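You operate a simulated robot arm through the tools that you are given. There is no shell and no other tool. Be economical: measure what you need, move in short steps, check, and stop when the job is done.

You are at the controls of a simulated two-armed robot. One attempt, no reset.

## Task
Pick up the alder carton with one hand, pass it to the other hand and put it on the wide white table middle. Put the blue buffing pad on the middle wall shelf. The order is free. Set down upright: alder carton, blue buffing pad.
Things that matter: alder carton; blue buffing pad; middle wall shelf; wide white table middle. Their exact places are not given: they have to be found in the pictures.

It is judged by the outcome, as a careful person would: the job done as asked, and still so three seconds after it is handed in. It fails if anything else is knocked over, pushed out of place, dropped, spilled or broken.

## Robot
Two 7-joint arms with two-finger parallel grippers on one trunk, on a base that drives. Base frame: it is fixed to the floor where the robot stands at the start and does not move with it; the origin is under the middle of the robot, x ahead of it, y to its left, z up; the surface under the hand at the start is at about z = 0.86. Readings come in m, rad, newtons and seconds.
The left shoulder is at the start at [0.063, 0.197, 1.154], the right one opposite. With the tool pointing down near the work surface each hand reaches from about 0.28 to 0.72 m from the robot's upright axis, wherever it stands, measured 20 degrees to its own side. Places, roughly: middle wall shelf (59x19 cm) [0.78, 4.28, 1.44]; wide white table middle [-2.6, 2.7, 0.8]. Payload 1.57 kg a hand.
Tool frame (each hand has its own): the origin (TCP) lies between the finger pads and is the grasp point; the fingertips stand 0.03 m ahead of it; z points along the fingers, y is the line along which they close. The gripper opens to 0.11 m. The fingers are 0.024 m wide and 0.012 m thick; the gripper's body (0.048 by 0.112 m) begins 0.078 m behind the TCP.
Orientation is that of the tool frame in the base frame, as a unit quaternion [x, y, z, w]. With the fingers straight down and closing along the base's y, the tool's x points along the base's -x, its y along +y and its z along -z.

## Interface
- The arms move only by the tool play_rows. It takes "left_commands", "right_commands" or both (then of equal length, played together; a hand with none holds still); each is one flat list of numbers, 6 for each row, row after row: the shift along the tool's x, y, z in m, then the turn, a rotation vector about the tool's x, y, z in rad. In form: [dx, dy, dz, wx, wy, wz, dx, dy, dz, wx, wy, wz, ...]. A call has 1 to 8 rows; each row shifts and turns the commanded pose from where the row before left it, along the tool's axes as they then stand. "left_jaw" and "right_jaw" are, for a hand that has rows, the closure in counts, from 0 (fully open) to 255 (shut), set as the call begins (left out, the last holds). A row lasts 0.2 s, in which the tool goes at most 0.05 m and 0.15 rad; a call with a longer step from one row to the next is refused whole, and so is a gripper value outside its range. Where a pose cannot be reached the arm comes as near as it can. A force on the tool above 40 N (or 10 N above the force at the start of the call, whichever is more), or a blocked arm, ends the call early, and 0.2 s more pass. Each finger travels about 0.072 m/s and halts on what it meets, pressing with about 21 N; the grip force reading is that of the motor and also rises with nothing between the fingers. The clock runs only during rows and for 0.2 s after the last one: add rows that do not move to give the fingers time. The reply holds the time, the measured pose of the TCP, the force on the tool along the base axes, the opening and the grip force, in the units named above and with some noise, with the torque about the TCP (base axes, N m) and any sound that the robot's microphone picked up.
- Cameras (640 x 400 px; columns grow to the right, rows downward): "scene" is now at [0.1082, 0.003, 1.7324]; the picture's right is [0.06, -1.00, -0.00], its down [-0.82, -0.05, -0.57] and it looks along [0.57, 0.03, -0.82] (base axes); focal length 288 px, centre (320, 200). "left" rides on the left gripper at [0.07, -0.016, -0.141] in its tool frame; the picture's right is [0.23, 0.97, 0.00], its down [-0.86, 0.20, -0.48] and it looks along [-0.47, 0.11, 0.88] (tool axes); focal length 222 px, centre (320, 200). "right" rides on the right gripper at [0.07, 0.016, -0.141] in its tool frame; the picture's right is [-0.23, 0.97, 0.00], its down [-0.85, -0.20, -0.48] and it looks along [-0.47, -0.11, 0.88] (tool axes); focal length 222 px, centre (320, 200).
- capture(camera): a new picture of that camera. No time passes.
- move_column(by): slides the trunk up (or, below 0, down) by that many m; the arms and the scene camera ride with it, the base frame stays. It gives what a move gives, with no picture.
- base_move(legs): drives the robot by 1 to 6 legs, each [ahead, left, turn to the left] in m, m and rad, along the robot's own axes; the way and the turn of a leg run together, so that a leg with both is an arc; at most 1.5 m and 3.142 rad a leg. The arms and the cameras ride along, it lands a little off, and it stops where it bumps. It gives what a move gives.
- head_to(pan, tilt): turns the head with the scene camera to pan (to the left, within 1.501 rad either way) and tilt (down, from -0.506 to 1.204), counted from straight ahead of the robot. It gives what a move gives.
- pixel_to_xyz(camera, pixels): there is no depth. For up to 12 entries [column, row, z] of the newest picture of that camera ("zoom" is the newest enlarged one), the place [x, y] in the base frame at which the ray of that pixel passes the height z, good to about 0.002 m. No time passes.
- close_up(camera, box): a new picture of the part [left, top, right, bottom] of that camera's present view, enlarged. No time passes.
- sign_off(): hands the job in; it is judged then, once.

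Keep the steps short. Do not move on a guess: measure, check each grasp and each placing, and mend mistakes. In all there are 110 turns and 100 pictures (those below and enlarged ones count). Leave the grippers open and the arms clear of the work at the hand-in unless told otherwise, and finish with a single line.

The tools are called after ">>>" by a JSON object that holds its "method" and its "body". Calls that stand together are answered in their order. play_rows: Moves the arms, as the interface text tells. Its arguments: {"type":"object","properties":{"left_commands":{"type":"array","items":{"type":"number"}},"left_jaw":{"type":"number"},"right_commands":{"type":"array","items":{"type":"number"}},"right_jaw":{"type":"number"}},"required":[]} The other tools are called the same way: move_column (by) slides the trunk up or down; base_move (legs) drives the base; head_to (pan, tilt) turns the head that bears the scene camera; capture (camera) takes a picture; pixel_to_xyz (camera, pixels) gives the place at which the rays of pixels pass given heights; close_up (camera, box) takes an enlarged picture of a part of a camera's view; sign_off () hands the job in.

At the start:

```text
clock: 0.0
left_ee_pos: [0.5676, 0.1548, 1.1034]
left_ee_rot: [-0.001, 1.0, -0.001, 0.001]
left_contact_force: [-0.4, 0.1, 0.4]
left_moment: [0.01, -0.02, 0.0]
left_finger_gap: 0.1101
left_grasp_force: 0.1
right_ee_pos: [0.3909, -0.2251, 1.1337]
right_ee_rot: [0.001, 1.0, -0.001, -0.001]
right_contact_force: [-0.5, 0.0, 0.0]
right_moment: [0.01, -0.01, 0.05]
right_finger_gap: 0.1101
right_grasp_force: 0.0
trunk travel left (down, up): [-0.75, 0.24]
robot x, y, heading: [-0.0041, 0.0013, -0.003]
head pan, tilt: [0.058, 0.965]
```

scene: 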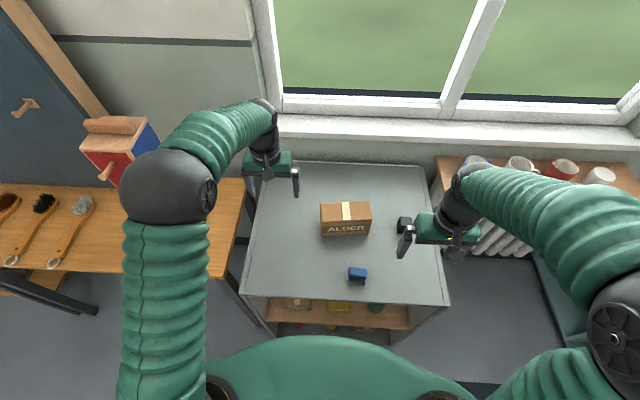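
right: 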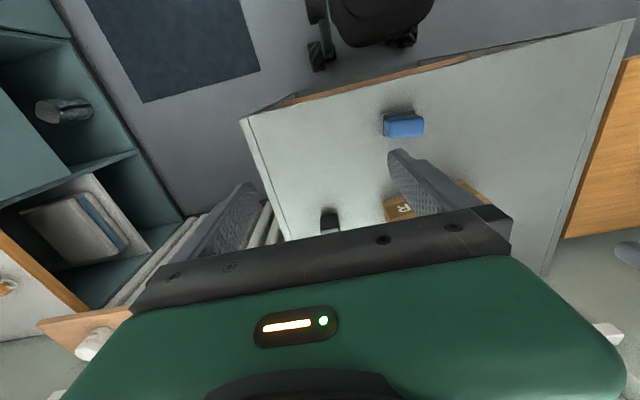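
left: 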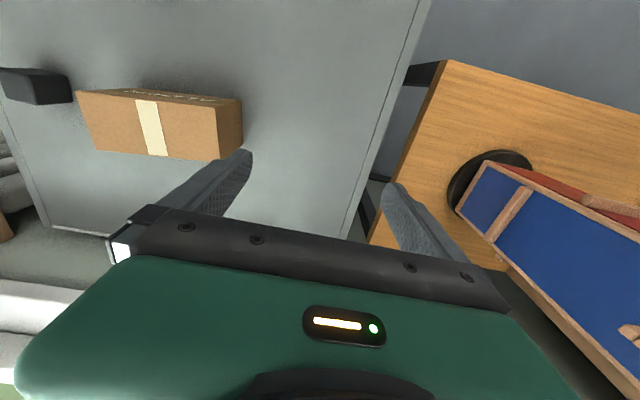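

I see the carton at about (346,219) and a blue block at (357,274) on the grey table. I'll enlarge that area to measure both.

>>> {"method": "close_up", "body": {"camera": "scene", "box": [290, 180, 450, 300]}}

>>> {"method": "close_up", "body": {"camera": "right", "box": [300, 80, 500, 240]}}

```text
3.33 times, centred on (370, 240) of scene
```

zoom: 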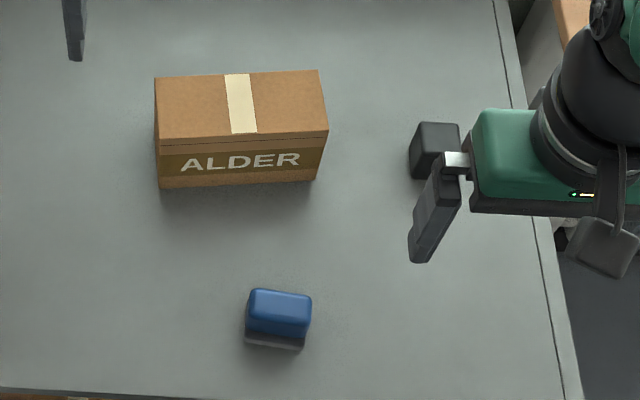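

```text
2.50 times, centred on (400, 160) of right
```

zoom: 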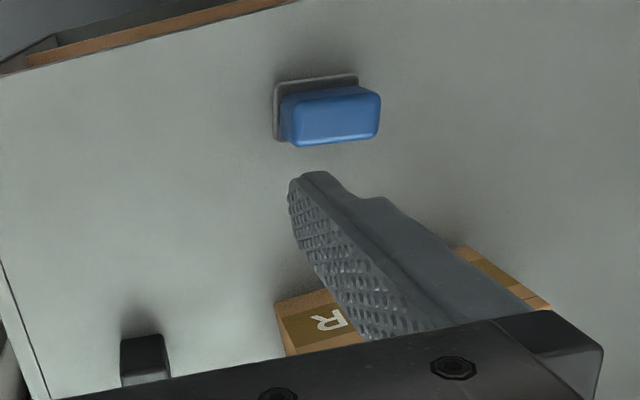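

Measuring carton and pad corners in the scene picture, and the pad in the right close-up.

>>> {"method": "pixel_to_xyz", "body": {"camera": "scene", "pixels": [[321.4, 236.4, 0.86], [368.8, 234, 0.86], [321.4, 222, 0.95], [372.4, 219.6, 0.95], [320.5, 203, 0.95], [369.7, 201, 0.95], [347.5, 283.6, 0.86], [365, 285, 0.86], [349, 267, 0.9], [367.6, 269.2, 0.9], [348, 279, 0.88], [398, 232, 0.86]]}}

>>> {"method": "pixel_to_xyz", "body": {"camera": "zoom", "pixels": [[274, 141, 0.86], [274, 85, 0.86], [357, 75, 0.86], [300, 147, 0.9], [380, 135, 0.9], [380, 93, 0.9], [284, 98, 0.9], [276, 303, 0.86], [288, 355, 0.86], [122, 385, 0.86], [170, 374, 0.86]]}}

```text
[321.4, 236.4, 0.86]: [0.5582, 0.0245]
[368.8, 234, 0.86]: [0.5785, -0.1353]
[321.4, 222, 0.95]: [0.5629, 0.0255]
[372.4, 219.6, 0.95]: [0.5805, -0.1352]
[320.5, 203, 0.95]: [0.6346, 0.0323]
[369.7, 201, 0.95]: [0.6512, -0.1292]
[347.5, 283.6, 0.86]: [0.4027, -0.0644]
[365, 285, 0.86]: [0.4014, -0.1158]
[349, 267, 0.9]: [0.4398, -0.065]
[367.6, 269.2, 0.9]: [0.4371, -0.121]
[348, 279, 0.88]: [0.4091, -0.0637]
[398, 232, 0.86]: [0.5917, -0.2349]
```

```text
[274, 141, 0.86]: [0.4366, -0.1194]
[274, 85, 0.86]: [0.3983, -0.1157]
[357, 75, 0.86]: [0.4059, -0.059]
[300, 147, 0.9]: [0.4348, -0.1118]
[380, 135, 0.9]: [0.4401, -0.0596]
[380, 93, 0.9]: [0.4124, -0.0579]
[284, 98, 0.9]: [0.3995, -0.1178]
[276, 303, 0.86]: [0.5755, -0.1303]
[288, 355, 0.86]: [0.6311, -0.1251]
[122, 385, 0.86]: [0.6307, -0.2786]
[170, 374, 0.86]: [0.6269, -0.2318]
```

Carton: centre about (0.605,-0.053), roughly 0.16×0.07×0.09. Pad: centre about (0.42,-0.089), roughly 0.055×0.038×0.04. Before choosing grasps I turn the head left toward the shelf.

>>> {"method": "head_to", "body": {"pan": 1.4, "tilt": 0.15}}

>>> {"method": "capture", "body": {"camera": "scene"}}

```text
clock: 1.5
left_ee_pos: [0.5655, 0.1555, 1.1035]
left_ee_rot: [0.0, 1.0, 0.001, 0.0]
left_contact_force: [-0.4, -0.5, -0.3]
left_moment: [0.03, -0.01, -0.01]
left_finger_gap: 0.1101
left_grasp_force: 0.0
right_ee_pos: [0.3903, -0.2247, 1.1333]
right_ee_rot: [0.0, 1.0, 0.0, 0.0]
right_contact_force: [0.3, 0.8, 0.5]
right_moment: [-0.01, 0.0, 0.0]
right_finger_gap: 0.1101
right_grasp_force: 0.0
trunk travel left (down, up): [-0.75, 0.24]
robot x, y, heading: [-0.0012, 0.0023, -0.002]
head pan, tilt: [1.4, 0.15]
```

```text
94 pictures are left
```

scene: 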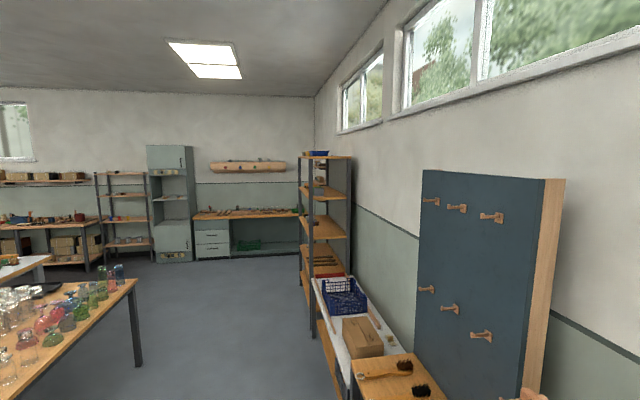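

>>> {"method": "close_up", "body": {"camera": "scene", "box": [270, 140, 430, 340]}}

>>> {"method": "close_up", "body": {"camera": "scene", "box": [280, 140, 370, 210]}}

```text
2.00 times, centred on (350, 240) of scene
```

zoom: 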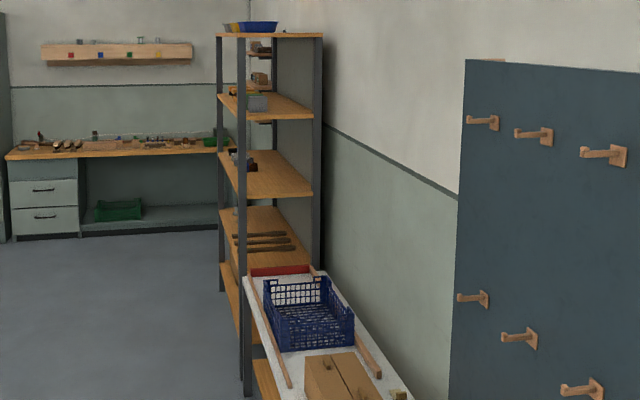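

```text
5.71 times, centred on (325, 175) of scene
```

zoom: 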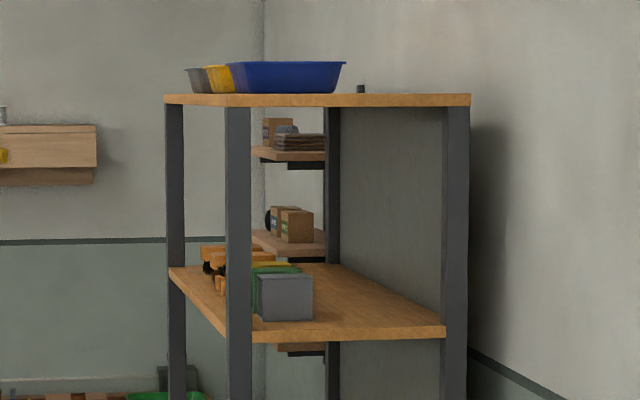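

The wall shelves are visible behind a rack; I'll look closer later. Plan: right hand lifts the carton by its right end (tilted outward), left takes it from above, then the right takes the pad. First I turn the right hand in place (yaw), and bring the head back.

>>> {"method": "head_to", "body": {"pan": 0.0, "tilt": 0.95}}

>>> {"method": "play_rows", "body": {"right_commands": [0, 0, 0, 0, 0, -0.14, 0, 0, 0, 0, 0, -0.14, 0, 0, 0, 0, 0, -0.14, 0, 0, 0, 0, 0, -0.14, 0, 0, 0, 0, 0, -0.14, 0, 0, 0, 0, 0, -0.14, 0, 0, 0, 0, 0, -0.14, 0, 0, 0, 0, 0, -0.14], "right_jaw": 0}}

>>> {"method": "play_rows", "body": {"right_commands": [0, 0, 0, 0, 0, -0.14, 0, 0, 0, 0, 0, -0.14, 0, 0, 0, 0, 0, -0.14, 0, 0, 0, 0, 0, -0.14, 0, 0, 0, 0, 0, 0]}}

```text
clock: 3.0
left_ee_pos: [0.5662, 0.1567, 1.1029]
left_ee_rot: [0.0, 1.0, -0.001, 0.0]
left_contact_force: [-0.1, 0.3, -0.4]
left_moment: [-0.01, -0.03, -0.03]
left_finger_gap: 0.1099
left_grasp_force: 0.0
right_ee_pos: [0.388, -0.2244, 1.134]
right_ee_rot: [0.0, 1.0, 0.0, 0.0]
right_contact_force: [-0.8, -0.3, -0.7]
right_moment: [0.01, 0.0, -0.01]
right_finger_gap: 0.11
right_grasp_force: 0.0
trunk travel left (down, up): [-0.75, 0.24]
robot x, y, heading: [0.0001, -0.0012, -0.002]
head pan, tilt: [0.0, 0.949]
```

```text
clock: 4.8
left_ee_pos: [0.5662, 0.1557, 1.1034]
left_ee_rot: [0.0, 1.0, 0.001, 0.001]
left_contact_force: [0.0, -0.7, 0.5]
left_moment: [-0.01, -0.01, -0.03]
left_finger_gap: 0.1101
left_grasp_force: 0.0
right_ee_pos: [0.3891, -0.2253, 1.1357]
right_ee_rot: [-0.532, 0.847, 0.0, 0.0]
right_contact_force: [-0.7, 0.5, -0.7]
right_moment: [-0.03, 0.0, -0.01]
right_finger_gap: 0.1099
right_grasp_force: 0.0
trunk travel left (down, up): [-0.75, 0.24]
robot x, y, heading: [0.0031, -0.0026, -0.001]
head pan, tilt: [0.0, 0.949]
```

```text
clock: 6.0
left_ee_pos: [0.5666, 0.1553, 1.1032]
left_ee_rot: [0.0, 1.0, 0.0, -0.001]
left_contact_force: [-0.4, 0.9, -0.8]
left_moment: [0.03, 0.02, -0.01]
left_finger_gap: 0.11
left_grasp_force: 0.0
right_ee_pos: [0.3895, -0.2255, 1.1351]
right_ee_rot: [0.745, -0.667, 0.0, 0.0]
right_contact_force: [-0.1, -0.3, -0.1]
right_moment: [-0.01, 0.0, 0.01]
right_finger_gap: 0.1098
right_grasp_force: 0.0
trunk travel left (down, up): [-0.75, 0.24]
robot x, y, heading: [-0.002, -0.0014, 0.002]
head pan, tilt: [0.0, 0.949]
```

Yaw matches the carton (tool y = -(0.994,0.11)). Now I shift to a pre-grasp point right of and above the carton, then tilt.

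>>> {"method": "play_rows", "body": {"right_commands": [-0.0037, -0.0389, 0.0188, 0, 0, 0, -0.0037, -0.0389, 0.0188, 0, 0, 0, -0.0037, -0.0389, 0.0188, 0, 0, 0, -0.0037, -0.0389, 0.0188, 0, 0, 0, -0.0037, -0.0389, 0.0188, 0, 0, 0, -0.0037, -0.0389, 0.0188, 0, 0, 0]}}

>>> {"method": "play_rows", "body": {"right_commands": [0, 0, 0, 0, -0.14, 0, 0, 0, 0, 0, -0.14, 0, 0, 0, 0, 0, -0.14, 0, 0, 0, 0, 0, -0.14, 0, 0, 0, 0, 0, -0.14, 0, 0, 0, 0, 0, 0, 0]}}

>>> {"method": "capture", "body": {"camera": "scene"}}

>>> {"method": "capture", "body": {"camera": "right"}}

```text
clock: 7.4
left_ee_pos: [0.5677, 0.1558, 1.1028]
left_ee_rot: [0.0, 1.0, 0.0, 0.0]
left_contact_force: [0.7, -0.3, 0.0]
left_moment: [-0.03, -0.04, 0.0]
left_finger_gap: 0.1098
left_grasp_force: 0.0
right_ee_pos: [0.6186, -0.1785, 1.0214]
right_ee_rot: [0.744, -0.668, 0.001, 0.001]
right_contact_force: [-0.1, 0.6, -0.7]
right_moment: [-0.01, 0.0, 0.01]
right_finger_gap: 0.1103
right_grasp_force: 0.1
trunk travel left (down, up): [-0.75, 0.24]
robot x, y, heading: [0.0001, -0.0007, 0.003]
head pan, tilt: [0.0, 0.949]
```

```text
clock: 8.8
left_ee_pos: [0.5668, 0.1541, 1.1033]
left_ee_rot: [0.0, 1.0, 0.0, 0.001]
left_contact_force: [-0.3, 0.0, 0.4]
left_moment: [-0.02, 0.0, 0.01]
left_finger_gap: 0.1101
left_grasp_force: 0.0
right_ee_pos: [0.6192, -0.1779, 1.0232]
right_ee_rot: [0.699, -0.627, -0.256, -0.23]
right_contact_force: [-0.3, 1.4, -0.4]
right_moment: [-0.01, -0.01, 0.01]
right_finger_gap: 0.11
right_grasp_force: 0.0
trunk travel left (down, up): [-0.75, 0.24]
robot x, y, heading: [-0.0003, 0.0006, 0.001]
head pan, tilt: [0.0, 0.949]
```

```text
91 pictures are left
```

scene: 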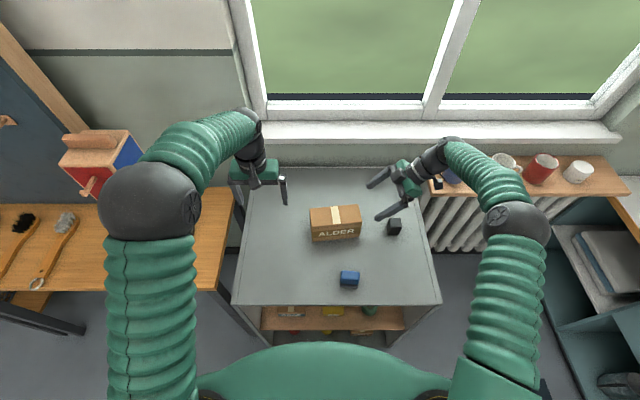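

```text
90 pictures are left
```

right: 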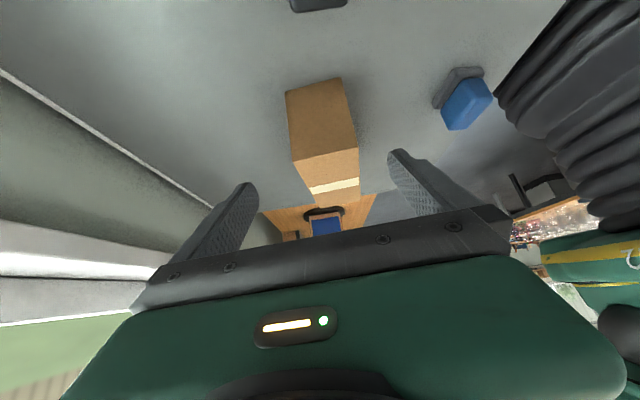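

Carton lies between the fingers in the right picture. I verify its corners from this view.

>>> {"method": "pixel_to_xyz", "body": {"camera": "right", "pixels": [[287, 92, 0.86], [341, 79, 0.86], [293, 162, 0.95], [357, 148, 0.95], [293, 162, 0.96], [357, 148, 0.96], [302, 10, 0.86], [345, 5, 0.86]]}}

```text
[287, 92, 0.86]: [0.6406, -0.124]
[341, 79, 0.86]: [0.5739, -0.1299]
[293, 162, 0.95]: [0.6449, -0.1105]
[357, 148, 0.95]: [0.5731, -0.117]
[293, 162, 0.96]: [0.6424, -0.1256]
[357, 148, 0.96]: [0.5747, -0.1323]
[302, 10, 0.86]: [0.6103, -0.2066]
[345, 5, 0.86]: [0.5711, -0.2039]
```

Carton is 0.10 tall, end face spans x 0.574–0.641. I advance along the tool axis 0.138 m to the grasp point.

>>> {"method": "play_rows", "body": {"right_commands": [-0.0006, 0.001, 0.0276, 0, 0, 0, -0.0005, 0.001, 0.0276, 0, 0, 0, -0.0005, 0.001, 0.0276, 0, 0, 0, -0.0005, 0.001, 0.0276, 0, 0, 0, -0.0005, 0, 0.0276, 0, 0, 0]}}

>>> {"method": "capture", "body": {"camera": "right"}}

>>> {"method": "close_up", "body": {"camera": "scene", "box": [280, 160, 440, 260]}}

```text
clock: 10.0
left_ee_pos: [0.5654, 0.156, 1.1031]
left_ee_rot: [0.001, 1.0, 0.0, 0.001]
left_contact_force: [0.1, 0.1, 0.8]
left_moment: [0.0, 0.01, -0.01]
left_finger_gap: 0.1098
left_grasp_force: 0.1
right_ee_pos: [0.6053, -0.0864, 0.9169]
right_ee_rot: [0.699, -0.628, -0.254, -0.229]
right_contact_force: [-0.5, 1.1, -0.7]
right_moment: [-0.01, 0.03, 0.0]
right_finger_gap: 0.1102
right_grasp_force: 0.0
trunk travel left (down, up): [-0.75, 0.24]
robot x, y, heading: [0.0039, 0.0021, 0.002]
head pan, tilt: [0.0, 0.949]
```

```text
89 pictures are left
```

right: 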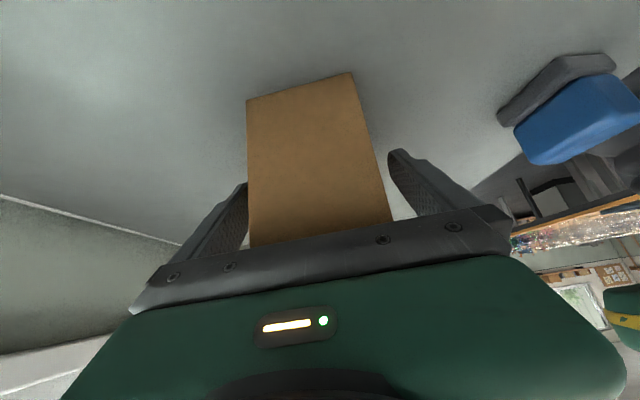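

```text
4.00 times, centred on (360, 210) of scene
```

zoom: 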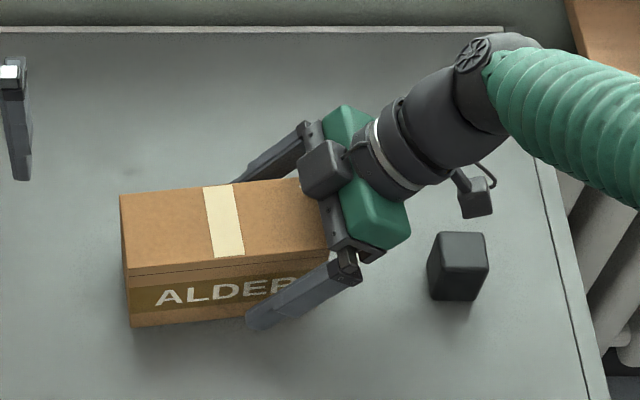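

Fingers straddle the carton without contact. I close the right jaw.

>>> {"method": "play_rows", "body": {"right_commands": [0, 0, 0, 0, 0, 0, 0, 0, 0, 0, 0, 0, 0, 0, 0, 0, 0, 0, 0, 0, 0, 0, 0, 0, 0, 0, 0, 0, 0, 0], "right_jaw": 255}}

```text
clock: 11.2
left_ee_pos: [0.567, 0.1553, 1.1034]
left_ee_rot: [0.0, 1.0, 0.0, 0.0]
left_contact_force: [0.1, -0.1, 0.3]
left_moment: [0.0, 0.03, 0.0]
left_finger_gap: 0.1099
left_grasp_force: 0.0
right_ee_pos: [0.6035, -0.0871, 0.9173]
right_ee_rot: [0.7, -0.627, -0.256, -0.229]
right_contact_force: [-1.2, -0.2, 0.4]
right_moment: [0.19, 0.26, 0.18]
right_finger_gap: 0.0699
right_grasp_force: 20.6
trunk travel left (down, up): [-0.75, 0.24]
robot x, y, heading: [0.001, 0.0032, -0.001]
head pan, tilt: [0.0, 0.949]
```

Gripped: gap 0.070, 20.6 N. I lift 4 cm slowly and check the weight.

>>> {"method": "play_rows", "body": {"right_commands": [-0.0064, 0, -0.0077, 0, 0, 0, -0.0064, 0, -0.0077, 0, 0, 0, -0.0064, 0, -0.0077, 0, 0, 0, -0.0064, 0, -0.0077, 0, 0, 0, 0, 0, 0, 0, 0, 0]}}

>>> {"method": "close_up", "body": {"camera": "scene", "box": [280, 160, 440, 260]}}

```text
clock: 12.4
left_ee_pos: [0.5666, 0.1557, 1.1027]
left_ee_rot: [0.0, 1.0, 0.001, 0.001]
left_contact_force: [-1.1, 0.3, 0.2]
left_moment: [0.01, -0.01, 0.01]
left_finger_gap: 0.11
left_grasp_force: 0.1
right_ee_pos: [0.6046, -0.0856, 0.9576]
right_ee_rot: [0.699, -0.628, -0.255, -0.229]
right_contact_force: [-0.3, -0.4, -3.8]
right_moment: [-0.13, -0.03, -0.04]
right_finger_gap: 0.0696
right_grasp_force: 20.9
trunk travel left (down, up): [-0.75, 0.24]
robot x, y, heading: [-0.0026, -0.0005, 0.001]
head pan, tilt: [0.0, 0.949]
```

```text
4.00 times, centred on (360, 210) of scene
```

zoom: 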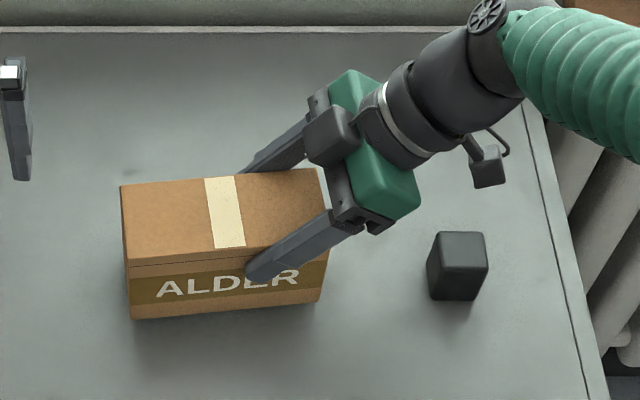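

The carton (≈0.39 kg) is level. I raise it to about z 1.05 and slightly back, while the left hand rises and turns so it closes along the carton's short side.

>>> {"method": "play_rows", "body": {"right_commands": [-0.0169, 0.0093, -0.0093, 0, 0, 0, -0.0169, 0.0093, -0.0093, 0, 0, 0, -0.0169, 0.0093, -0.0093, 0, 0, 0, -0.0169, 0.0093, -0.0093, 0, 0, 0, -0.0169, 0.0093, -0.0093, 0, 0, 0, 0, 0, 0, 0, 0, 0, 0, 0, 0, 0, 0, 0, 0, 0, 0, 0, 0, 0], "left_commands": [0, 0, -0.014, 0, 0, 0.14, 0, 0, -0.014, 0, 0, 0.14, 0, 0, -0.014, 0, 0, 0.14, 0, 0, -0.014, 0, 0, 0.14, 0, 0, -0.014, 0, 0, 0.14, 0, 0, -0.014, 0, 0, 0.14, 0, 0, -0.014, 0, 0, 0.14, 0, 0, -0.014, 0, 0, 0.14]}}

>>> {"method": "play_rows", "body": {"left_commands": [0, 0, 0, 0, 0, 0.12, 0, 0, 0, 0, 0, 0.12, 0, 0, 0, 0, 0, 0.1, 0, 0, 0, 0, 0, 0]}}

>>> {"method": "capture", "body": {"camera": "scene"}}

>>> {"method": "capture", "body": {"camera": "left"}}

```text
clock: 14.2
left_ee_pos: [0.5654, 0.1572, 1.2152]
left_ee_rot: [0.532, 0.847, 0.0, 0.0]
left_contact_force: [0.6, 0.7, -0.3]
left_moment: [0.0, 0.0, 0.01]
left_finger_gap: 0.1099
left_grasp_force: 0.1
right_ee_pos: [0.5538, -0.0579, 1.0476]
right_ee_rot: [0.7, -0.627, -0.256, -0.229]
right_contact_force: [-0.2, 0.7, -2.9]
right_moment: [-0.09, -0.02, 0.02]
right_finger_gap: 0.0702
right_grasp_force: 21.3
trunk travel left (down, up): [-0.75, 0.24]
robot x, y, heading: [-0.0005, 0.0036, 0.005]
head pan, tilt: [0.0, 0.949]
```

```text
clock: 15.2
left_ee_pos: [0.5666, 0.1559, 1.2159]
left_ee_rot: [0.667, 0.745, -0.001, -0.001]
left_contact_force: [0.4, -1.1, -0.6]
left_moment: [-0.02, -0.04, 0.01]
left_finger_gap: 0.1099
left_grasp_force: 0.1
right_ee_pos: [0.5549, -0.059, 1.0465]
right_ee_rot: [0.699, -0.627, -0.256, -0.229]
right_contact_force: [0.2, 0.2, -4.1]
right_moment: [-0.1, -0.01, 0.0]
right_finger_gap: 0.0697
right_grasp_force: 20.3
trunk travel left (down, up): [-0.75, 0.24]
robot x, y, heading: [0.002, -0.0004, -0.0]
head pan, tilt: [0.0, 0.949]
```

```text
86 pictures are left
```

scene: 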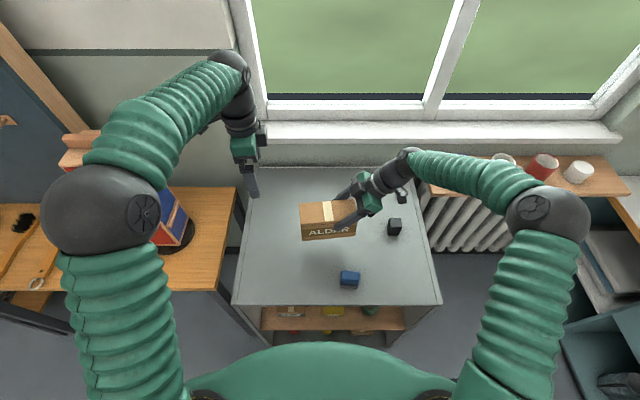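

```text
85 pictures are left
```

left: 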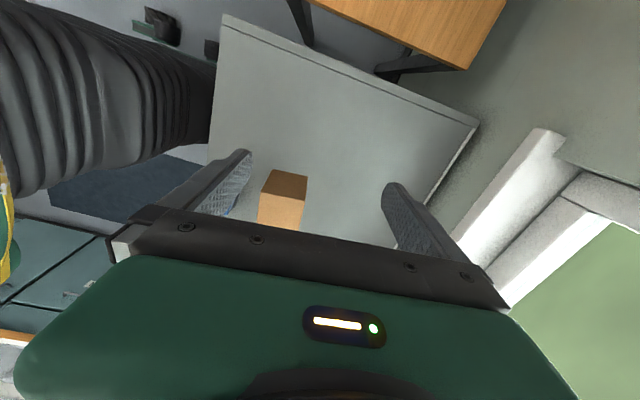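

Right holds the carton steadily. I tilt the left hand 20° outward and bring it above the carton's left half (target (0.547, 0.013), z 1.19), then check.

>>> {"method": "play_rows", "body": {"left_commands": [0, 0, 0, 0, -0.117, 0, 0, 0, 0, 0, -0.117, 0, 0, 0, 0, 0, -0.116, 0, -0.0307, -0.0088, 0.018, 0, 0, 0, -0.0307, -0.0088, 0.018, 0, 0, 0, -0.0307, -0.0088, 0.018, 0, 0, 0, -0.0307, -0.0088, 0.018, 0, 0, 0, 0, 0, 0, 0, 0, 0], "left_jaw": 0}}

>>> {"method": "capture", "body": {"camera": "left"}}

>>> {"method": "close_up", "body": {"camera": "scene", "box": [240, 120, 440, 245]}}

```text
clock: 17.0
left_ee_pos: [0.5463, 0.0107, 1.1918]
left_ee_rot: [0.657, 0.734, -0.115, 0.129]
left_contact_force: [0.4, 1.3, 0.4]
left_moment: [0.01, 0.02, 0.01]
left_finger_gap: 0.1097
left_grasp_force: 0.1
right_ee_pos: [0.5552, -0.0582, 1.0458]
right_ee_rot: [0.699, -0.628, -0.255, -0.229]
right_contact_force: [0.7, 0.5, -2.8]
right_moment: [-0.11, 0.02, 0.0]
right_finger_gap: 0.0699
right_grasp_force: 21.0
trunk travel left (down, up): [-0.75, 0.24]
robot x, y, heading: [0.0013, -0.0008, 0.0]
head pan, tilt: [0.0, 0.949]
```

```text
84 pictures are left
```

left: 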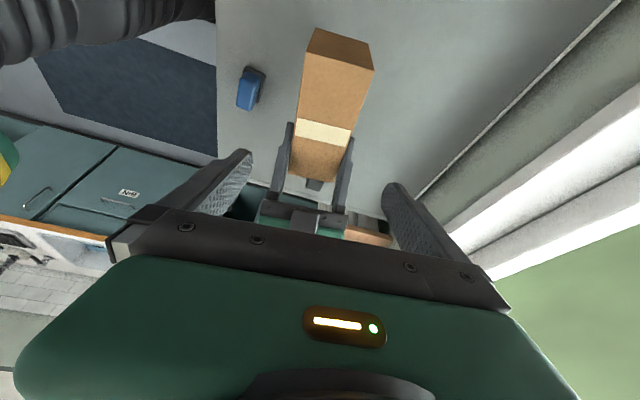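

```text
3.20 times, centred on (340, 182) of scene
```

zoom: 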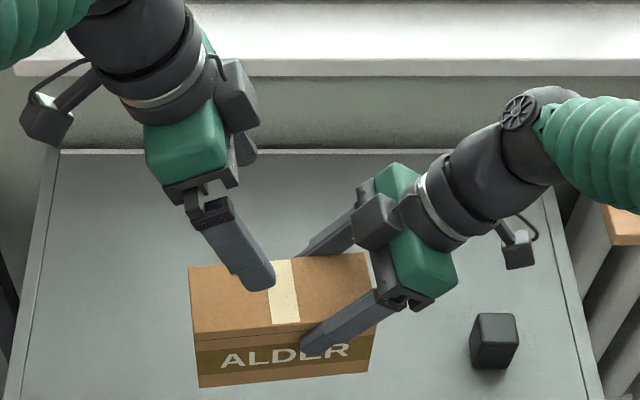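

The carton is centred between the left fingers. I descend vertically 0.137 m.

>>> {"method": "play_rows", "body": {"left_commands": [0.0097, 0, 0.0257, 0, 0, 0, 0.0097, 0, 0.0257, 0, 0, 0, 0.0097, 0, 0.0257, 0, 0, 0, 0.0097, 0, 0.0257, 0, 0, 0, 0.0097, 0, 0.0257, 0, 0, 0, 0, 0, 0, 0, 0, 0]}}

>>> {"method": "close_up", "body": {"camera": "scene", "box": [240, 140, 440, 265]}}

>>> {"method": "capture", "body": {"camera": "left"}}

```text
clock: 18.4
left_ee_pos: [0.5455, 0.0133, 1.053]
left_ee_rot: [0.656, 0.734, -0.116, 0.13]
left_contact_force: [0.1, 0.4, -0.4]
left_moment: [0.0, 0.01, -0.03]
left_finger_gap: 0.1098
left_grasp_force: 0.1
right_ee_pos: [0.5543, -0.0585, 1.0459]
right_ee_rot: [0.7, -0.627, -0.256, -0.228]
right_contact_force: [0.0, -0.3, -2.7]
right_moment: [-0.1, 0.0, 0.0]
right_finger_gap: 0.0697
right_grasp_force: 20.7
trunk travel left (down, up): [-0.75, 0.24]
robot x, y, heading: [-0.0007, -0.0049, 0.002]
head pan, tilt: [0.0, 0.949]
```

```text
3.20 times, centred on (340, 202) of scene
```

zoom: 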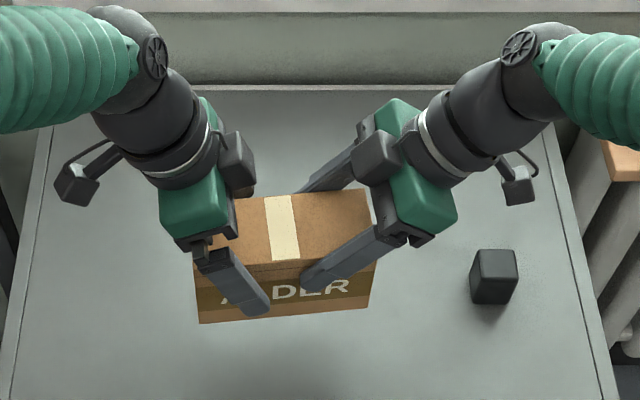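

```text
81 pictures are left
```

left: 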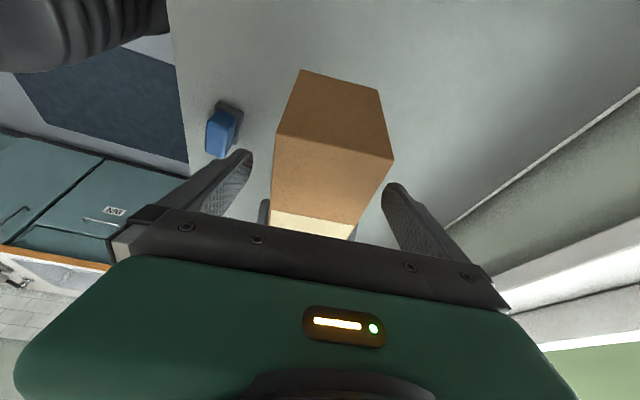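

Well placed with no contact. I close the left jaw.

>>> {"method": "play_rows", "body": {"left_commands": [0, 0, 0, 0, 0, 0, 0, 0, 0, 0, 0, 0, 0, 0, 0, 0, 0, 0, 0, 0, 0, 0, 0, 0, 0, 0, 0, 0, 0, 0], "left_jaw": 255}}

```text
clock: 19.6
left_ee_pos: [0.546, 0.0134, 1.0526]
left_ee_rot: [0.657, 0.733, -0.116, 0.13]
left_contact_force: [3.7, 1.2, -0.5]
left_moment: [0.08, 0.06, -0.14]
left_finger_gap: 0.07
left_grasp_force: 21.0
right_ee_pos: [0.5551, -0.0573, 1.046]
right_ee_rot: [0.7, -0.627, -0.254, -0.229]
right_contact_force: [-4.3, -1.6, 0.4]
right_moment: [0.07, -0.08, 0.41]
right_finger_gap: 0.0698
right_grasp_force: 20.2
trunk travel left (down, up): [-0.75, 0.24]
robot x, y, heading: [0.0035, 0.003, -0.005]
head pan, tilt: [0.0, 0.949]
```

Both hands grip. I open the right jaw, letting the left carry the carton.

>>> {"method": "play_rows", "body": {"right_commands": [0, 0, 0, 0, 0, 0, 0, 0, 0, 0, 0, 0, 0, 0, 0, 0, 0, 0, 0, 0, 0, 0, 0, 0], "right_jaw": 0}}

>>> {"method": "close_up", "body": {"camera": "scene", "box": [240, 140, 440, 265]}}

```text
clock: 20.6
left_ee_pos: [0.5452, 0.013, 1.054]
left_ee_rot: [0.657, 0.734, -0.116, 0.129]
left_contact_force: [0.3, 1.0, -1.1]
left_moment: [0.09, 0.01, 0.02]
left_finger_gap: 0.0699
left_grasp_force: 21.1
right_ee_pos: [0.5553, -0.0585, 1.0467]
right_ee_rot: [0.699, -0.627, -0.255, -0.229]
right_contact_force: [0.3, -0.7, 0.6]
right_moment: [0.01, 0.01, 0.0]
right_finger_gap: 0.1101
right_grasp_force: 0.0
trunk travel left (down, up): [-0.75, 0.24]
robot x, y, heading: [0.0003, 0.0009, -0.002]
head pan, tilt: [0.0, 0.949]
```

```text
3.20 times, centred on (340, 202) of scene
```

zoom: 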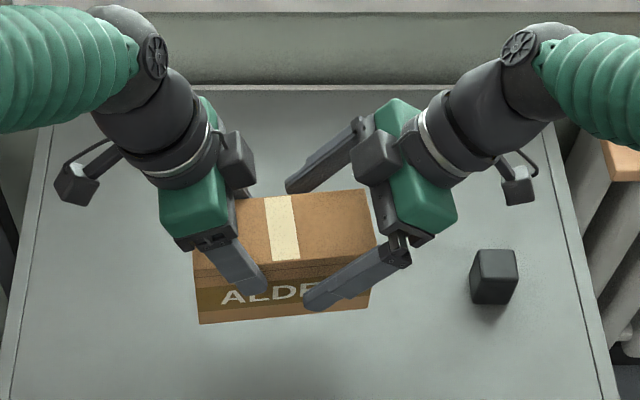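

Carton stays level in the left hand. I back the right hand out along its axis, 0.16 m, and move the left hand further left and up.

>>> {"method": "play_rows", "body": {"right_commands": [0, 0, -0.04, 0, 0, 0, 0, 0, -0.04, 0, 0, 0, 0, 0, -0.04, 0, 0, 0, 0, 0, -0.04, 0, 0, 0]}}

>>> {"method": "play_rows", "body": {"left_commands": [0.03, 0, -0.01, 0, 0, 0, 0.03, 0, -0.02, 0, 0, 0, 0.03, 0, -0.02, 0, 0, 0, 0.03, 0, -0.02, 0, 0, 0, 0.03, 0, -0.02, 0, 0, 0, 0, 0, -0.02, 0, 0, 0, 0, 0, 0, 0, 0, 0]}}

>>> {"method": "capture", "body": {"camera": "scene"}}

```text
clock: 21.6
left_ee_pos: [0.5441, 0.0127, 1.0538]
left_ee_rot: [0.657, 0.733, -0.115, 0.129]
left_contact_force: [0.3, 0.2, 0.5]
left_moment: [0.11, 0.03, -0.02]
left_finger_gap: 0.0698
left_grasp_force: 21.3
right_ee_pos: [0.5643, -0.1621, 1.1706]
right_ee_rot: [0.699, -0.627, -0.255, -0.229]
right_contact_force: [-0.3, -0.4, 0.9]
right_moment: [0.02, -0.01, -0.02]
right_finger_gap: 0.1099
right_grasp_force: 0.0
trunk travel left (down, up): [-0.75, 0.24]
robot x, y, heading: [0.0019, 0.0017, -0.003]
head pan, tilt: [0.0, 0.949]
```

```text
clock: 23.2
left_ee_pos: [0.527, 0.1907, 1.1037]
left_ee_rot: [0.657, 0.733, -0.116, 0.129]
left_contact_force: [-0.1, -0.5, -2.6]
left_moment: [0.11, 0.02, 0.0]
left_finger_gap: 0.0697
left_grasp_force: 20.7
right_ee_pos: [0.5659, -0.1616, 1.1694]
right_ee_rot: [0.699, -0.627, -0.255, -0.229]
right_contact_force: [0.2, 1.1, 0.2]
right_moment: [0.05, -0.01, 0.0]
right_finger_gap: 0.1101
right_grasp_force: 0.1
trunk travel left (down, up): [-0.75, 0.24]
robot x, y, heading: [-0.0008, -0.0002, -0.002]
head pan, tilt: [0.0, 0.949]
```

```text
79 pictures are left
```

scene: 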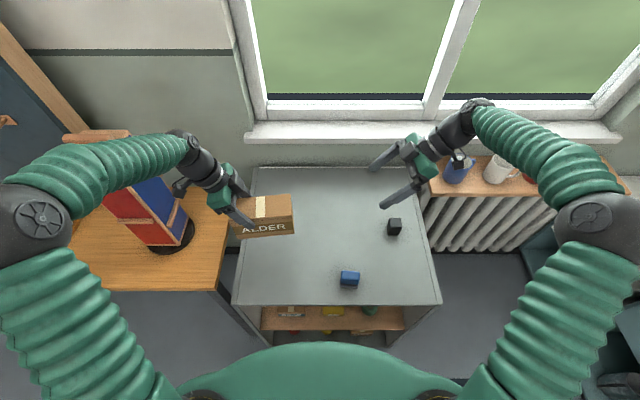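

Handover is done; the carton is in the left hand. Now I back the base 0.15 m (so the pad can be approached with a forward-tilted hand, suited to the shelf) and un-tilt / turn back the right hand.

>>> {"method": "base_move", "body": {"legs": [[-0.15, 0, 0]]}}

>>> {"method": "play_rows", "body": {"right_commands": [0, 0, 0, 0, 0.14, 0, 0, 0, 0, 0, 0.14, 0, 0, 0, 0, 0, 0.14, 0, 0, 0, 0, 0, 0.14, 0, 0, 0, 0, 0, 0.14, 0, 0, 0, 0, 0, 0, 0.147, 0, 0, 0, 0, 0, 0.147, 0, 0, 0, 0, 0, 0.147]}}

>>> {"method": "play_rows", "body": {"right_commands": [0, 0, 0, 0, 0, 0.147, 0, 0, 0, 0, 0, 0.147, 0, 0, 0, 0, 0, 0.147, 0, 0, 0, 0, 0, 0.147, 0, 0, 0, 0, 0, 0.147, 0, 0, 0, 0, 0, 0.147, 0, 0, 0, 0, 0, 0.147, 0, 0, 0, 0, 0, 0.147]}}

>>> {"method": "play_rows", "body": {"right_commands": [0, 0, 0, 0, 0, 0.14, 0, 0, 0, 0, -0.134, 0, 0, 0, 0, 0, -0.134, 0, 0, 0, 0, 0, -0.134, 0, 0, 0, 0, 0, -0.134, 0, 0, 0, 0, 0, -0.134, 0, 0, 0, 0, 0, -0.13, 0]}}

>>> {"method": "capture", "body": {"camera": "scene"}}

>>> {"method": "capture", "body": {"camera": "right"}}

```text
clock: 24.6
left_ee_pos: [0.3768, 0.1931, 1.1025]
left_ee_rot: [0.655, 0.735, -0.116, 0.129]
left_contact_force: [0.4, -0.7, -2.4]
left_moment: [0.12, 0.01, -0.01]
left_finger_gap: 0.0699
left_grasp_force: 21.0
right_ee_pos: [0.4169, -0.1604, 1.1678]
right_ee_rot: [0.699, -0.627, -0.256, -0.228]
right_contact_force: [-0.8, 0.0, -0.2]
right_moment: [-0.01, -0.02, -0.02]
right_finger_gap: 0.1099
right_grasp_force: 0.1
trunk travel left (down, up): [-0.75, 0.24]
robot x, y, heading: [-0.1497, -0.0016, 0.003]
head pan, tilt: [0.0, 0.949]
```

```text
clock: 26.4
left_ee_pos: [0.3715, 0.1931, 1.1038]
left_ee_rot: [0.656, 0.734, -0.115, 0.13]
left_contact_force: [0.2, 0.5, -2.2]
left_moment: [0.07, 0.02, -0.03]
left_finger_gap: 0.0701
left_grasp_force: 21.1
right_ee_pos: [0.411, -0.1596, 1.1705]
right_ee_rot: [-0.581, 0.814, -0.001, 0.0]
right_contact_force: [0.6, 0.2, 0.4]
right_moment: [-0.02, -0.01, 0.0]
right_finger_gap: 0.1103
right_grasp_force: 0.1
trunk travel left (down, up): [-0.75, 0.24]
robot x, y, heading: [-0.1522, 0.001, 0.002]
head pan, tilt: [0.0, 0.949]
```

```text
clock: 28.2
left_ee_pos: [0.3714, 0.1929, 1.1044]
left_ee_rot: [0.657, 0.734, -0.116, 0.13]
left_contact_force: [0.4, 0.4, -4.0]
left_moment: [0.11, 0.0, 0.01]
left_finger_gap: 0.0696
left_grasp_force: 21.0
right_ee_pos: [0.4122, -0.159, 1.1702]
right_ee_rot: [-0.031, 1.0, -0.001, 0.001]
right_contact_force: [0.0, -0.2, -0.9]
right_moment: [-0.02, -0.01, -0.02]
right_finger_gap: 0.1099
right_grasp_force: 0.1
trunk travel left (down, up): [-0.75, 0.24]
robot x, y, heading: [-0.1542, 0.0029, -0.003]
head pan, tilt: [0.0, 0.949]
```

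```text
clock: 29.8
left_ee_pos: [0.3712, 0.1943, 1.1036]
left_ee_rot: [0.656, 0.734, -0.117, 0.131]
left_contact_force: [0.6, 0.4, -3.2]
left_moment: [0.08, 0.03, 0.02]
left_finger_gap: 0.0697
left_grasp_force: 20.3
right_ee_pos: [0.4116, -0.1589, 1.171]
right_ee_rot: [0.034, 0.92, -0.016, 0.389]
right_contact_force: [0.6, 0.0, -0.3]
right_moment: [0.05, 0.02, 0.06]
right_finger_gap: 0.1102
right_grasp_force: 0.1
trunk travel left (down, up): [-0.75, 0.24]
robot x, y, heading: [-0.1515, 0.0046, 0.0]
head pan, tilt: [0.0, 0.949]
```

```text
78 pictures are left
```

scene: 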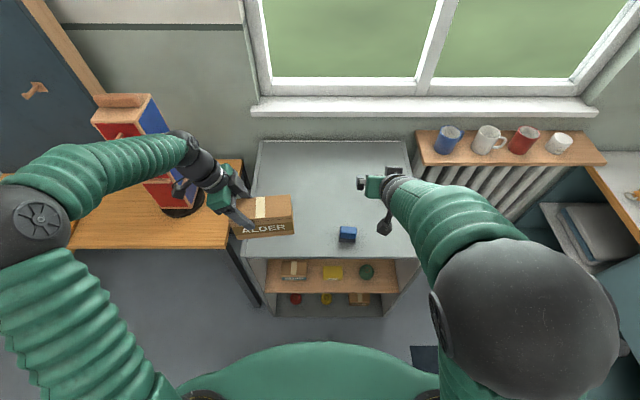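

```text
77 pictures are left
```

right: 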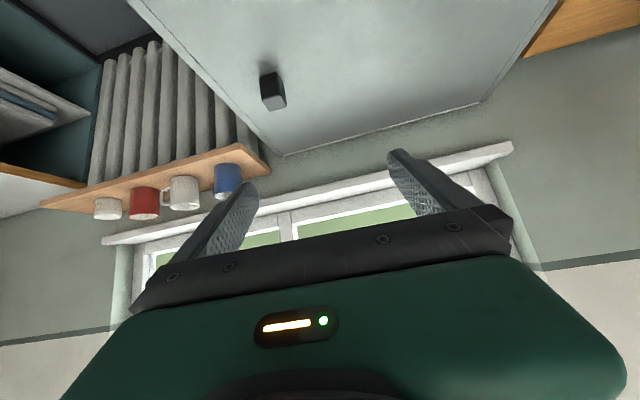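

Hand is pitched forward now. I enlarge the pad for its exact place and yaw.

>>> {"method": "close_up", "body": {"camera": "scene", "box": [322, 215, 372, 250]}}

```text
11.43 times, centred on (347, 232) of scene
```

zoom: 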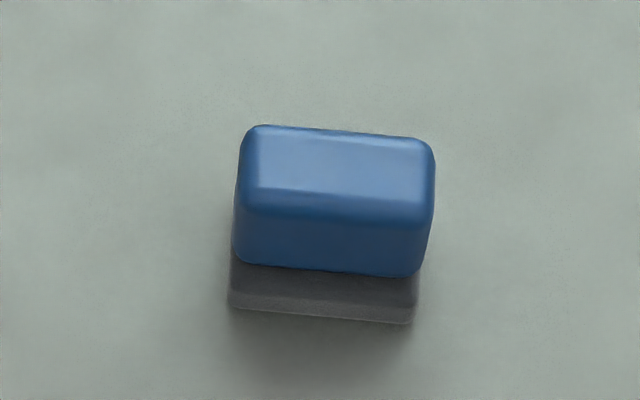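

>>> {"method": "pixel_to_xyz", "body": {"camera": "zoom", "pixels": [[229, 306, 0.86], [412, 323, 0.86], [234, 262, 0.87], [420, 275, 0.87], [245, 185, 0.9], [432, 205, 0.9], [250, 128, 0.9], [430, 142, 0.9], [250, 128, 0.905], [430, 142, 0.905]]}}

```text
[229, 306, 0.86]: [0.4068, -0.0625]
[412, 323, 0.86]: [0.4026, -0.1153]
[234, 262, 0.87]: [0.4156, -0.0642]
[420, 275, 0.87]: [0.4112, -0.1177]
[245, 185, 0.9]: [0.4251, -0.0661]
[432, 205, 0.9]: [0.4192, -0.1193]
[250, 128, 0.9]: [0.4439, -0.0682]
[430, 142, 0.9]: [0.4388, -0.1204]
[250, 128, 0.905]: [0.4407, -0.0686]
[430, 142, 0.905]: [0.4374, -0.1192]
```

Pad centre ≈(0.422,-0.090), yaw −0.08, top ≈0.91. I move the right hand to a pre-grasp point 0.12 m behind it along the tool axis.

>>> {"method": "play_rows", "body": {"right_commands": [0.0326, 0.0116, 0.0119, 0, 0, 0, 0.0326, 0.0116, 0.0119, 0, 0, 0, 0.0326, 0.0116, 0.0119, 0, 0, 0, 0.0326, 0.0116, 0.0119, 0, 0, 0, 0.0326, 0.0116, 0.0119, 0, 0, 0, 0.0326, 0.0116, 0.0119, 0, 0, 0, 0, 0, 0, 0, 0, 0]}}

>>> {"method": "capture", "body": {"camera": "right"}}

>>> {"method": "capture", "body": {"camera": "scene"}}

```text
clock: 30.6
left_ee_pos: [0.3694, 0.1925, 1.1052]
left_ee_rot: [0.656, 0.734, -0.115, 0.132]
left_contact_force: [1.1, -0.8, -3.1]
left_moment: [0.09, -0.02, 0.0]
left_finger_gap: 0.0697
left_grasp_force: 21.2
right_ee_pos: [0.3972, -0.1474, 1.1546]
right_ee_rot: [0.103, 0.893, 0.043, 0.435]
right_contact_force: [0.5, 0.0, 0.8]
right_moment: [-0.01, -0.02, 0.02]
right_finger_gap: 0.11
right_grasp_force: 0.0
trunk travel left (down, up): [-0.75, 0.24]
robot x, y, heading: [-0.1495, -0.0012, 0.003]
head pan, tilt: [0.0, 0.949]
stopped in row 3 (right hand): the arm was blocked; the commanded pose is now the measured one
```

```text
75 pictures are left
```

right: 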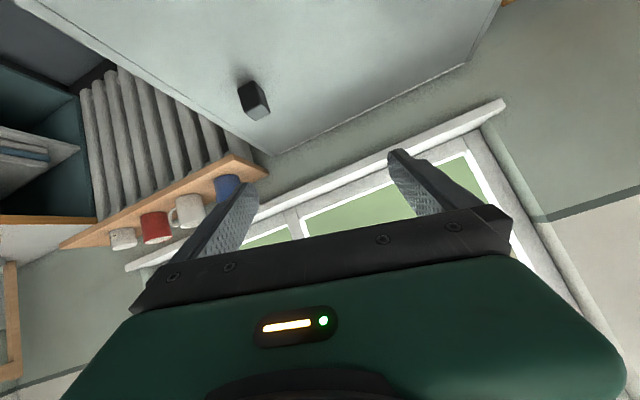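

```text
74 pictures are left
```

scene: 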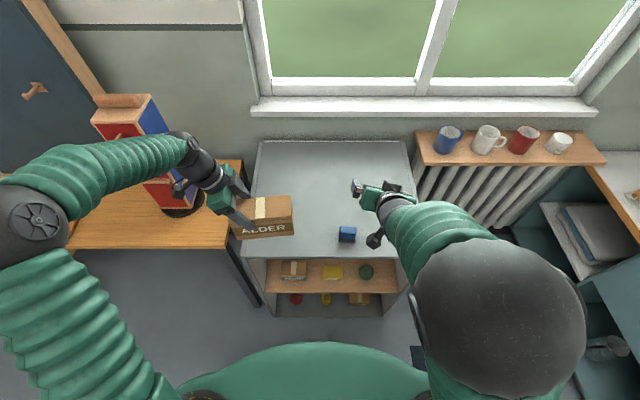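

The arm hit a joint limit: too close for this pose. I back the base another 0.2 m, then restore the hand's orientation.

>>> {"method": "base_move", "body": {"legs": [[-0.2, 0, 0]]}}

>>> {"method": "play_rows", "body": {"right_commands": [-0.02, 0, 0, 0.02, 0.033, -0.057, -0.01, 0, 0.03, 0.02, 0.033, -0.057, 0, 0, 0.04, 0.019, 0.033, -0.056, 0, 0, 0, 0, 0, 0]}}

```text
clock: 32.1
left_ee_pos: [0.1744, 0.1916, 1.1042]
left_ee_rot: [0.656, 0.734, -0.116, 0.131]
left_contact_force: [-0.2, 0.2, -2.9]
left_moment: [0.09, 0.04, 0.0]
left_finger_gap: 0.0698
left_grasp_force: 21.0
right_ee_pos: [0.2007, -0.1447, 1.1523]
right_ee_rot: [0.101, 0.894, 0.045, 0.434]
right_contact_force: [-0.4, -0.3, -0.2]
right_moment: [0.05, -0.03, 0.03]
right_finger_gap: 0.1099
right_grasp_force: 0.1
trunk travel left (down, up): [-0.75, 0.24]
robot x, y, heading: [-0.3528, 0.001, -0.002]
head pan, tilt: [0.0, 0.949]
```

```text
clock: 33.1
left_ee_pos: [0.1671, 0.1925, 1.1079]
left_ee_rot: [0.657, 0.733, -0.115, 0.133]
left_contact_force: [0.5, 0.0, -2.1]
left_moment: [0.11, 0.03, -0.01]
left_finger_gap: 0.0699
left_grasp_force: 21.5
right_ee_pos: [0.2644, -0.1517, 1.1327]
right_ee_rot: [0.035, 0.92, -0.014, 0.391]
right_contact_force: [0.2, 0.6, 0.5]
right_moment: [-0.02, -0.01, -0.03]
right_finger_gap: 0.1099
right_grasp_force: 0.1
trunk travel left (down, up): [-0.75, 0.24]
robot x, y, heading: [-0.3483, -0.0003, -0.004]
head pan, tilt: [0.0, 0.949]
```

Orientation restored. Move to pre-grasp (0.332,-0.083,0.985).

>>> {"method": "play_rows", "body": {"right_commands": [0.0125, 0.0148, 0.0296, 0, 0, 0, 0.0125, 0.0148, 0.0296, 0, 0, 0, 0.0125, 0.0148, 0.0296, 0, 0, 0, 0.0125, 0.0148, 0.0296, 0, 0, 0, 0.0125, 0.0148, 0.0296, 0, 0, 0, 0, 0, 0, 0, 0, 0]}}

>>> {"method": "capture", "body": {"camera": "right"}}

```text
clock: 34.5
left_ee_pos: [0.1681, 0.1922, 1.1066]
left_ee_rot: [0.658, 0.733, -0.115, 0.132]
left_contact_force: [0.2, 0.9, -1.9]
left_moment: [0.12, 0.02, 0.02]
left_finger_gap: 0.0697
left_grasp_force: 20.9
right_ee_pos: [0.3357, -0.0935, 0.9907]
right_ee_rot: [0.045, 0.918, -0.016, 0.394]
right_contact_force: [-0.6, -0.6, 0.2]
right_moment: [0.0, 0.01, -0.01]
right_finger_gap: 0.1101
right_grasp_force: 0.0
trunk travel left (down, up): [-0.75, 0.24]
robot x, y, heading: [-0.3502, 0.0035, 0.002]
head pan, tilt: [0.0, 0.949]
```

```text
73 pictures are left
```

right: 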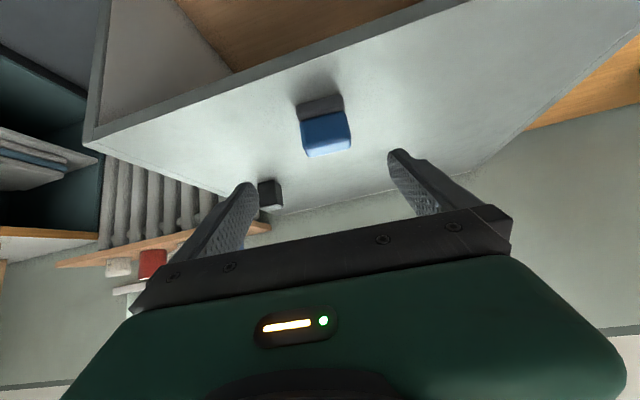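

Checking the pad location in this view.

>>> {"method": "pixel_to_xyz", "body": {"camera": "right", "pixels": [[298, 106, 0.86], [342, 96, 0.86], [302, 121, 0.885], [346, 112, 0.885], [309, 157, 0.91], [351, 147, 0.91]]}}

```text
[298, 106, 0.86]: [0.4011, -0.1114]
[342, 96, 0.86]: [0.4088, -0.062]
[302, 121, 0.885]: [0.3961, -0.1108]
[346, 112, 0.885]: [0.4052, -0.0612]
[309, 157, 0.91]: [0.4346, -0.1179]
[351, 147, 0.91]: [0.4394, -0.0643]
```

Pad agrees with the earlier measure. Advance 60 % and check.

>>> {"method": "play_rows", "body": {"right_commands": [0.0024, 0.001, 0.0245, 0, 0, 0, 0.0024, 0.001, 0.0245, 0, 0, 0, 0.0024, 0.001, 0.0245, 0, 0, 0, 0, 0, 0, 0, 0, 0]}}

>>> {"method": "capture", "body": {"camera": "right"}}

```text
clock: 35.5
left_ee_pos: [0.1704, 0.1921, 1.1046]
left_ee_rot: [0.657, 0.733, -0.115, 0.131]
left_contact_force: [0.6, -0.9, -3.5]
left_moment: [0.1, 0.01, 0.03]
left_finger_gap: 0.0697
left_grasp_force: 21.3
right_ee_pos: [0.3815, -0.0866, 0.9252]
right_ee_rot: [0.036, 0.92, -0.015, 0.391]
right_contact_force: [0.3, -0.1, -0.9]
right_moment: [-0.02, -0.02, -0.01]
right_finger_gap: 0.1104
right_grasp_force: 0.0
trunk travel left (down, up): [-0.75, 0.24]
robot x, y, heading: [-0.3521, -0.0001, -0.002]
head pan, tilt: [0.0, 0.949]
```

```text
72 pictures are left
```

right: 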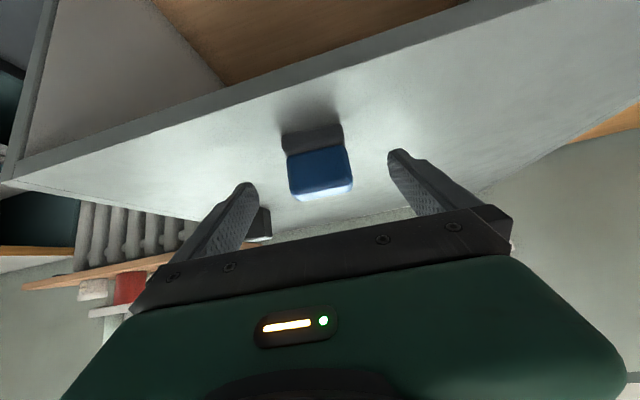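

Now the remaining 4.5 cm.

>>> {"method": "play_rows", "body": {"right_commands": [-0.0014, 0, 0.0149, 0, 0, 0, -0.0014, 0, 0.0149, 0, 0, 0, -0.0014, 0, 0.0149, 0, 0, 0, 0, 0, 0, 0, 0, 0]}}

>>> {"method": "capture", "body": {"camera": "right"}}

>>> {"method": "close_up", "body": {"camera": "scene", "box": [270, 130, 430, 230]}}

```text
clock: 36.5
left_ee_pos: [0.1683, 0.1919, 1.1048]
left_ee_rot: [0.657, 0.734, -0.115, 0.132]
left_contact_force: [-0.5, 0.0, -2.5]
left_moment: [0.07, 0.01, -0.01]
left_finger_gap: 0.07
left_grasp_force: 20.7
right_ee_pos: [0.4163, -0.0885, 0.9001]
right_ee_rot: [0.037, 0.92, -0.015, 0.39]
right_contact_force: [-0.5, -0.2, -0.2]
right_moment: [0.05, 0.0, 0.01]
right_finger_gap: 0.1098
right_grasp_force: 0.0
trunk travel left (down, up): [-0.75, 0.24]
robot x, y, heading: [-0.3516, 0.0024, 0.004]
head pan, tilt: [0.0, 0.949]
```

```text
71 pictures are left
```

right: 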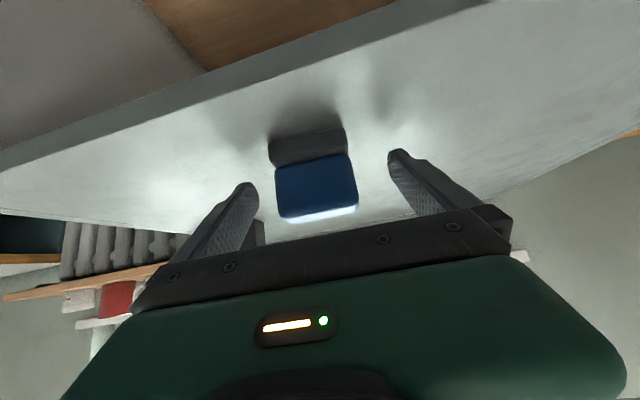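

```text
4.00 times, centred on (350, 180) of scene
```

zoom: 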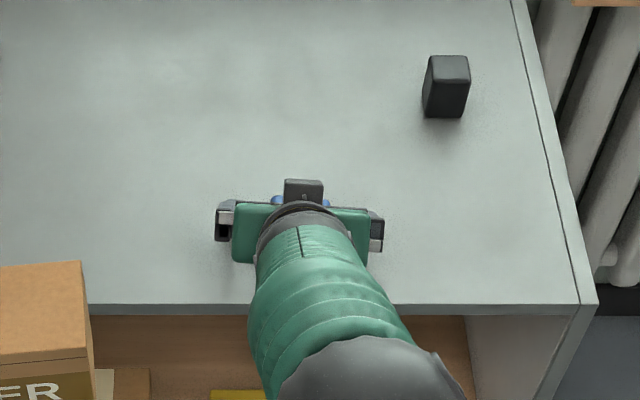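

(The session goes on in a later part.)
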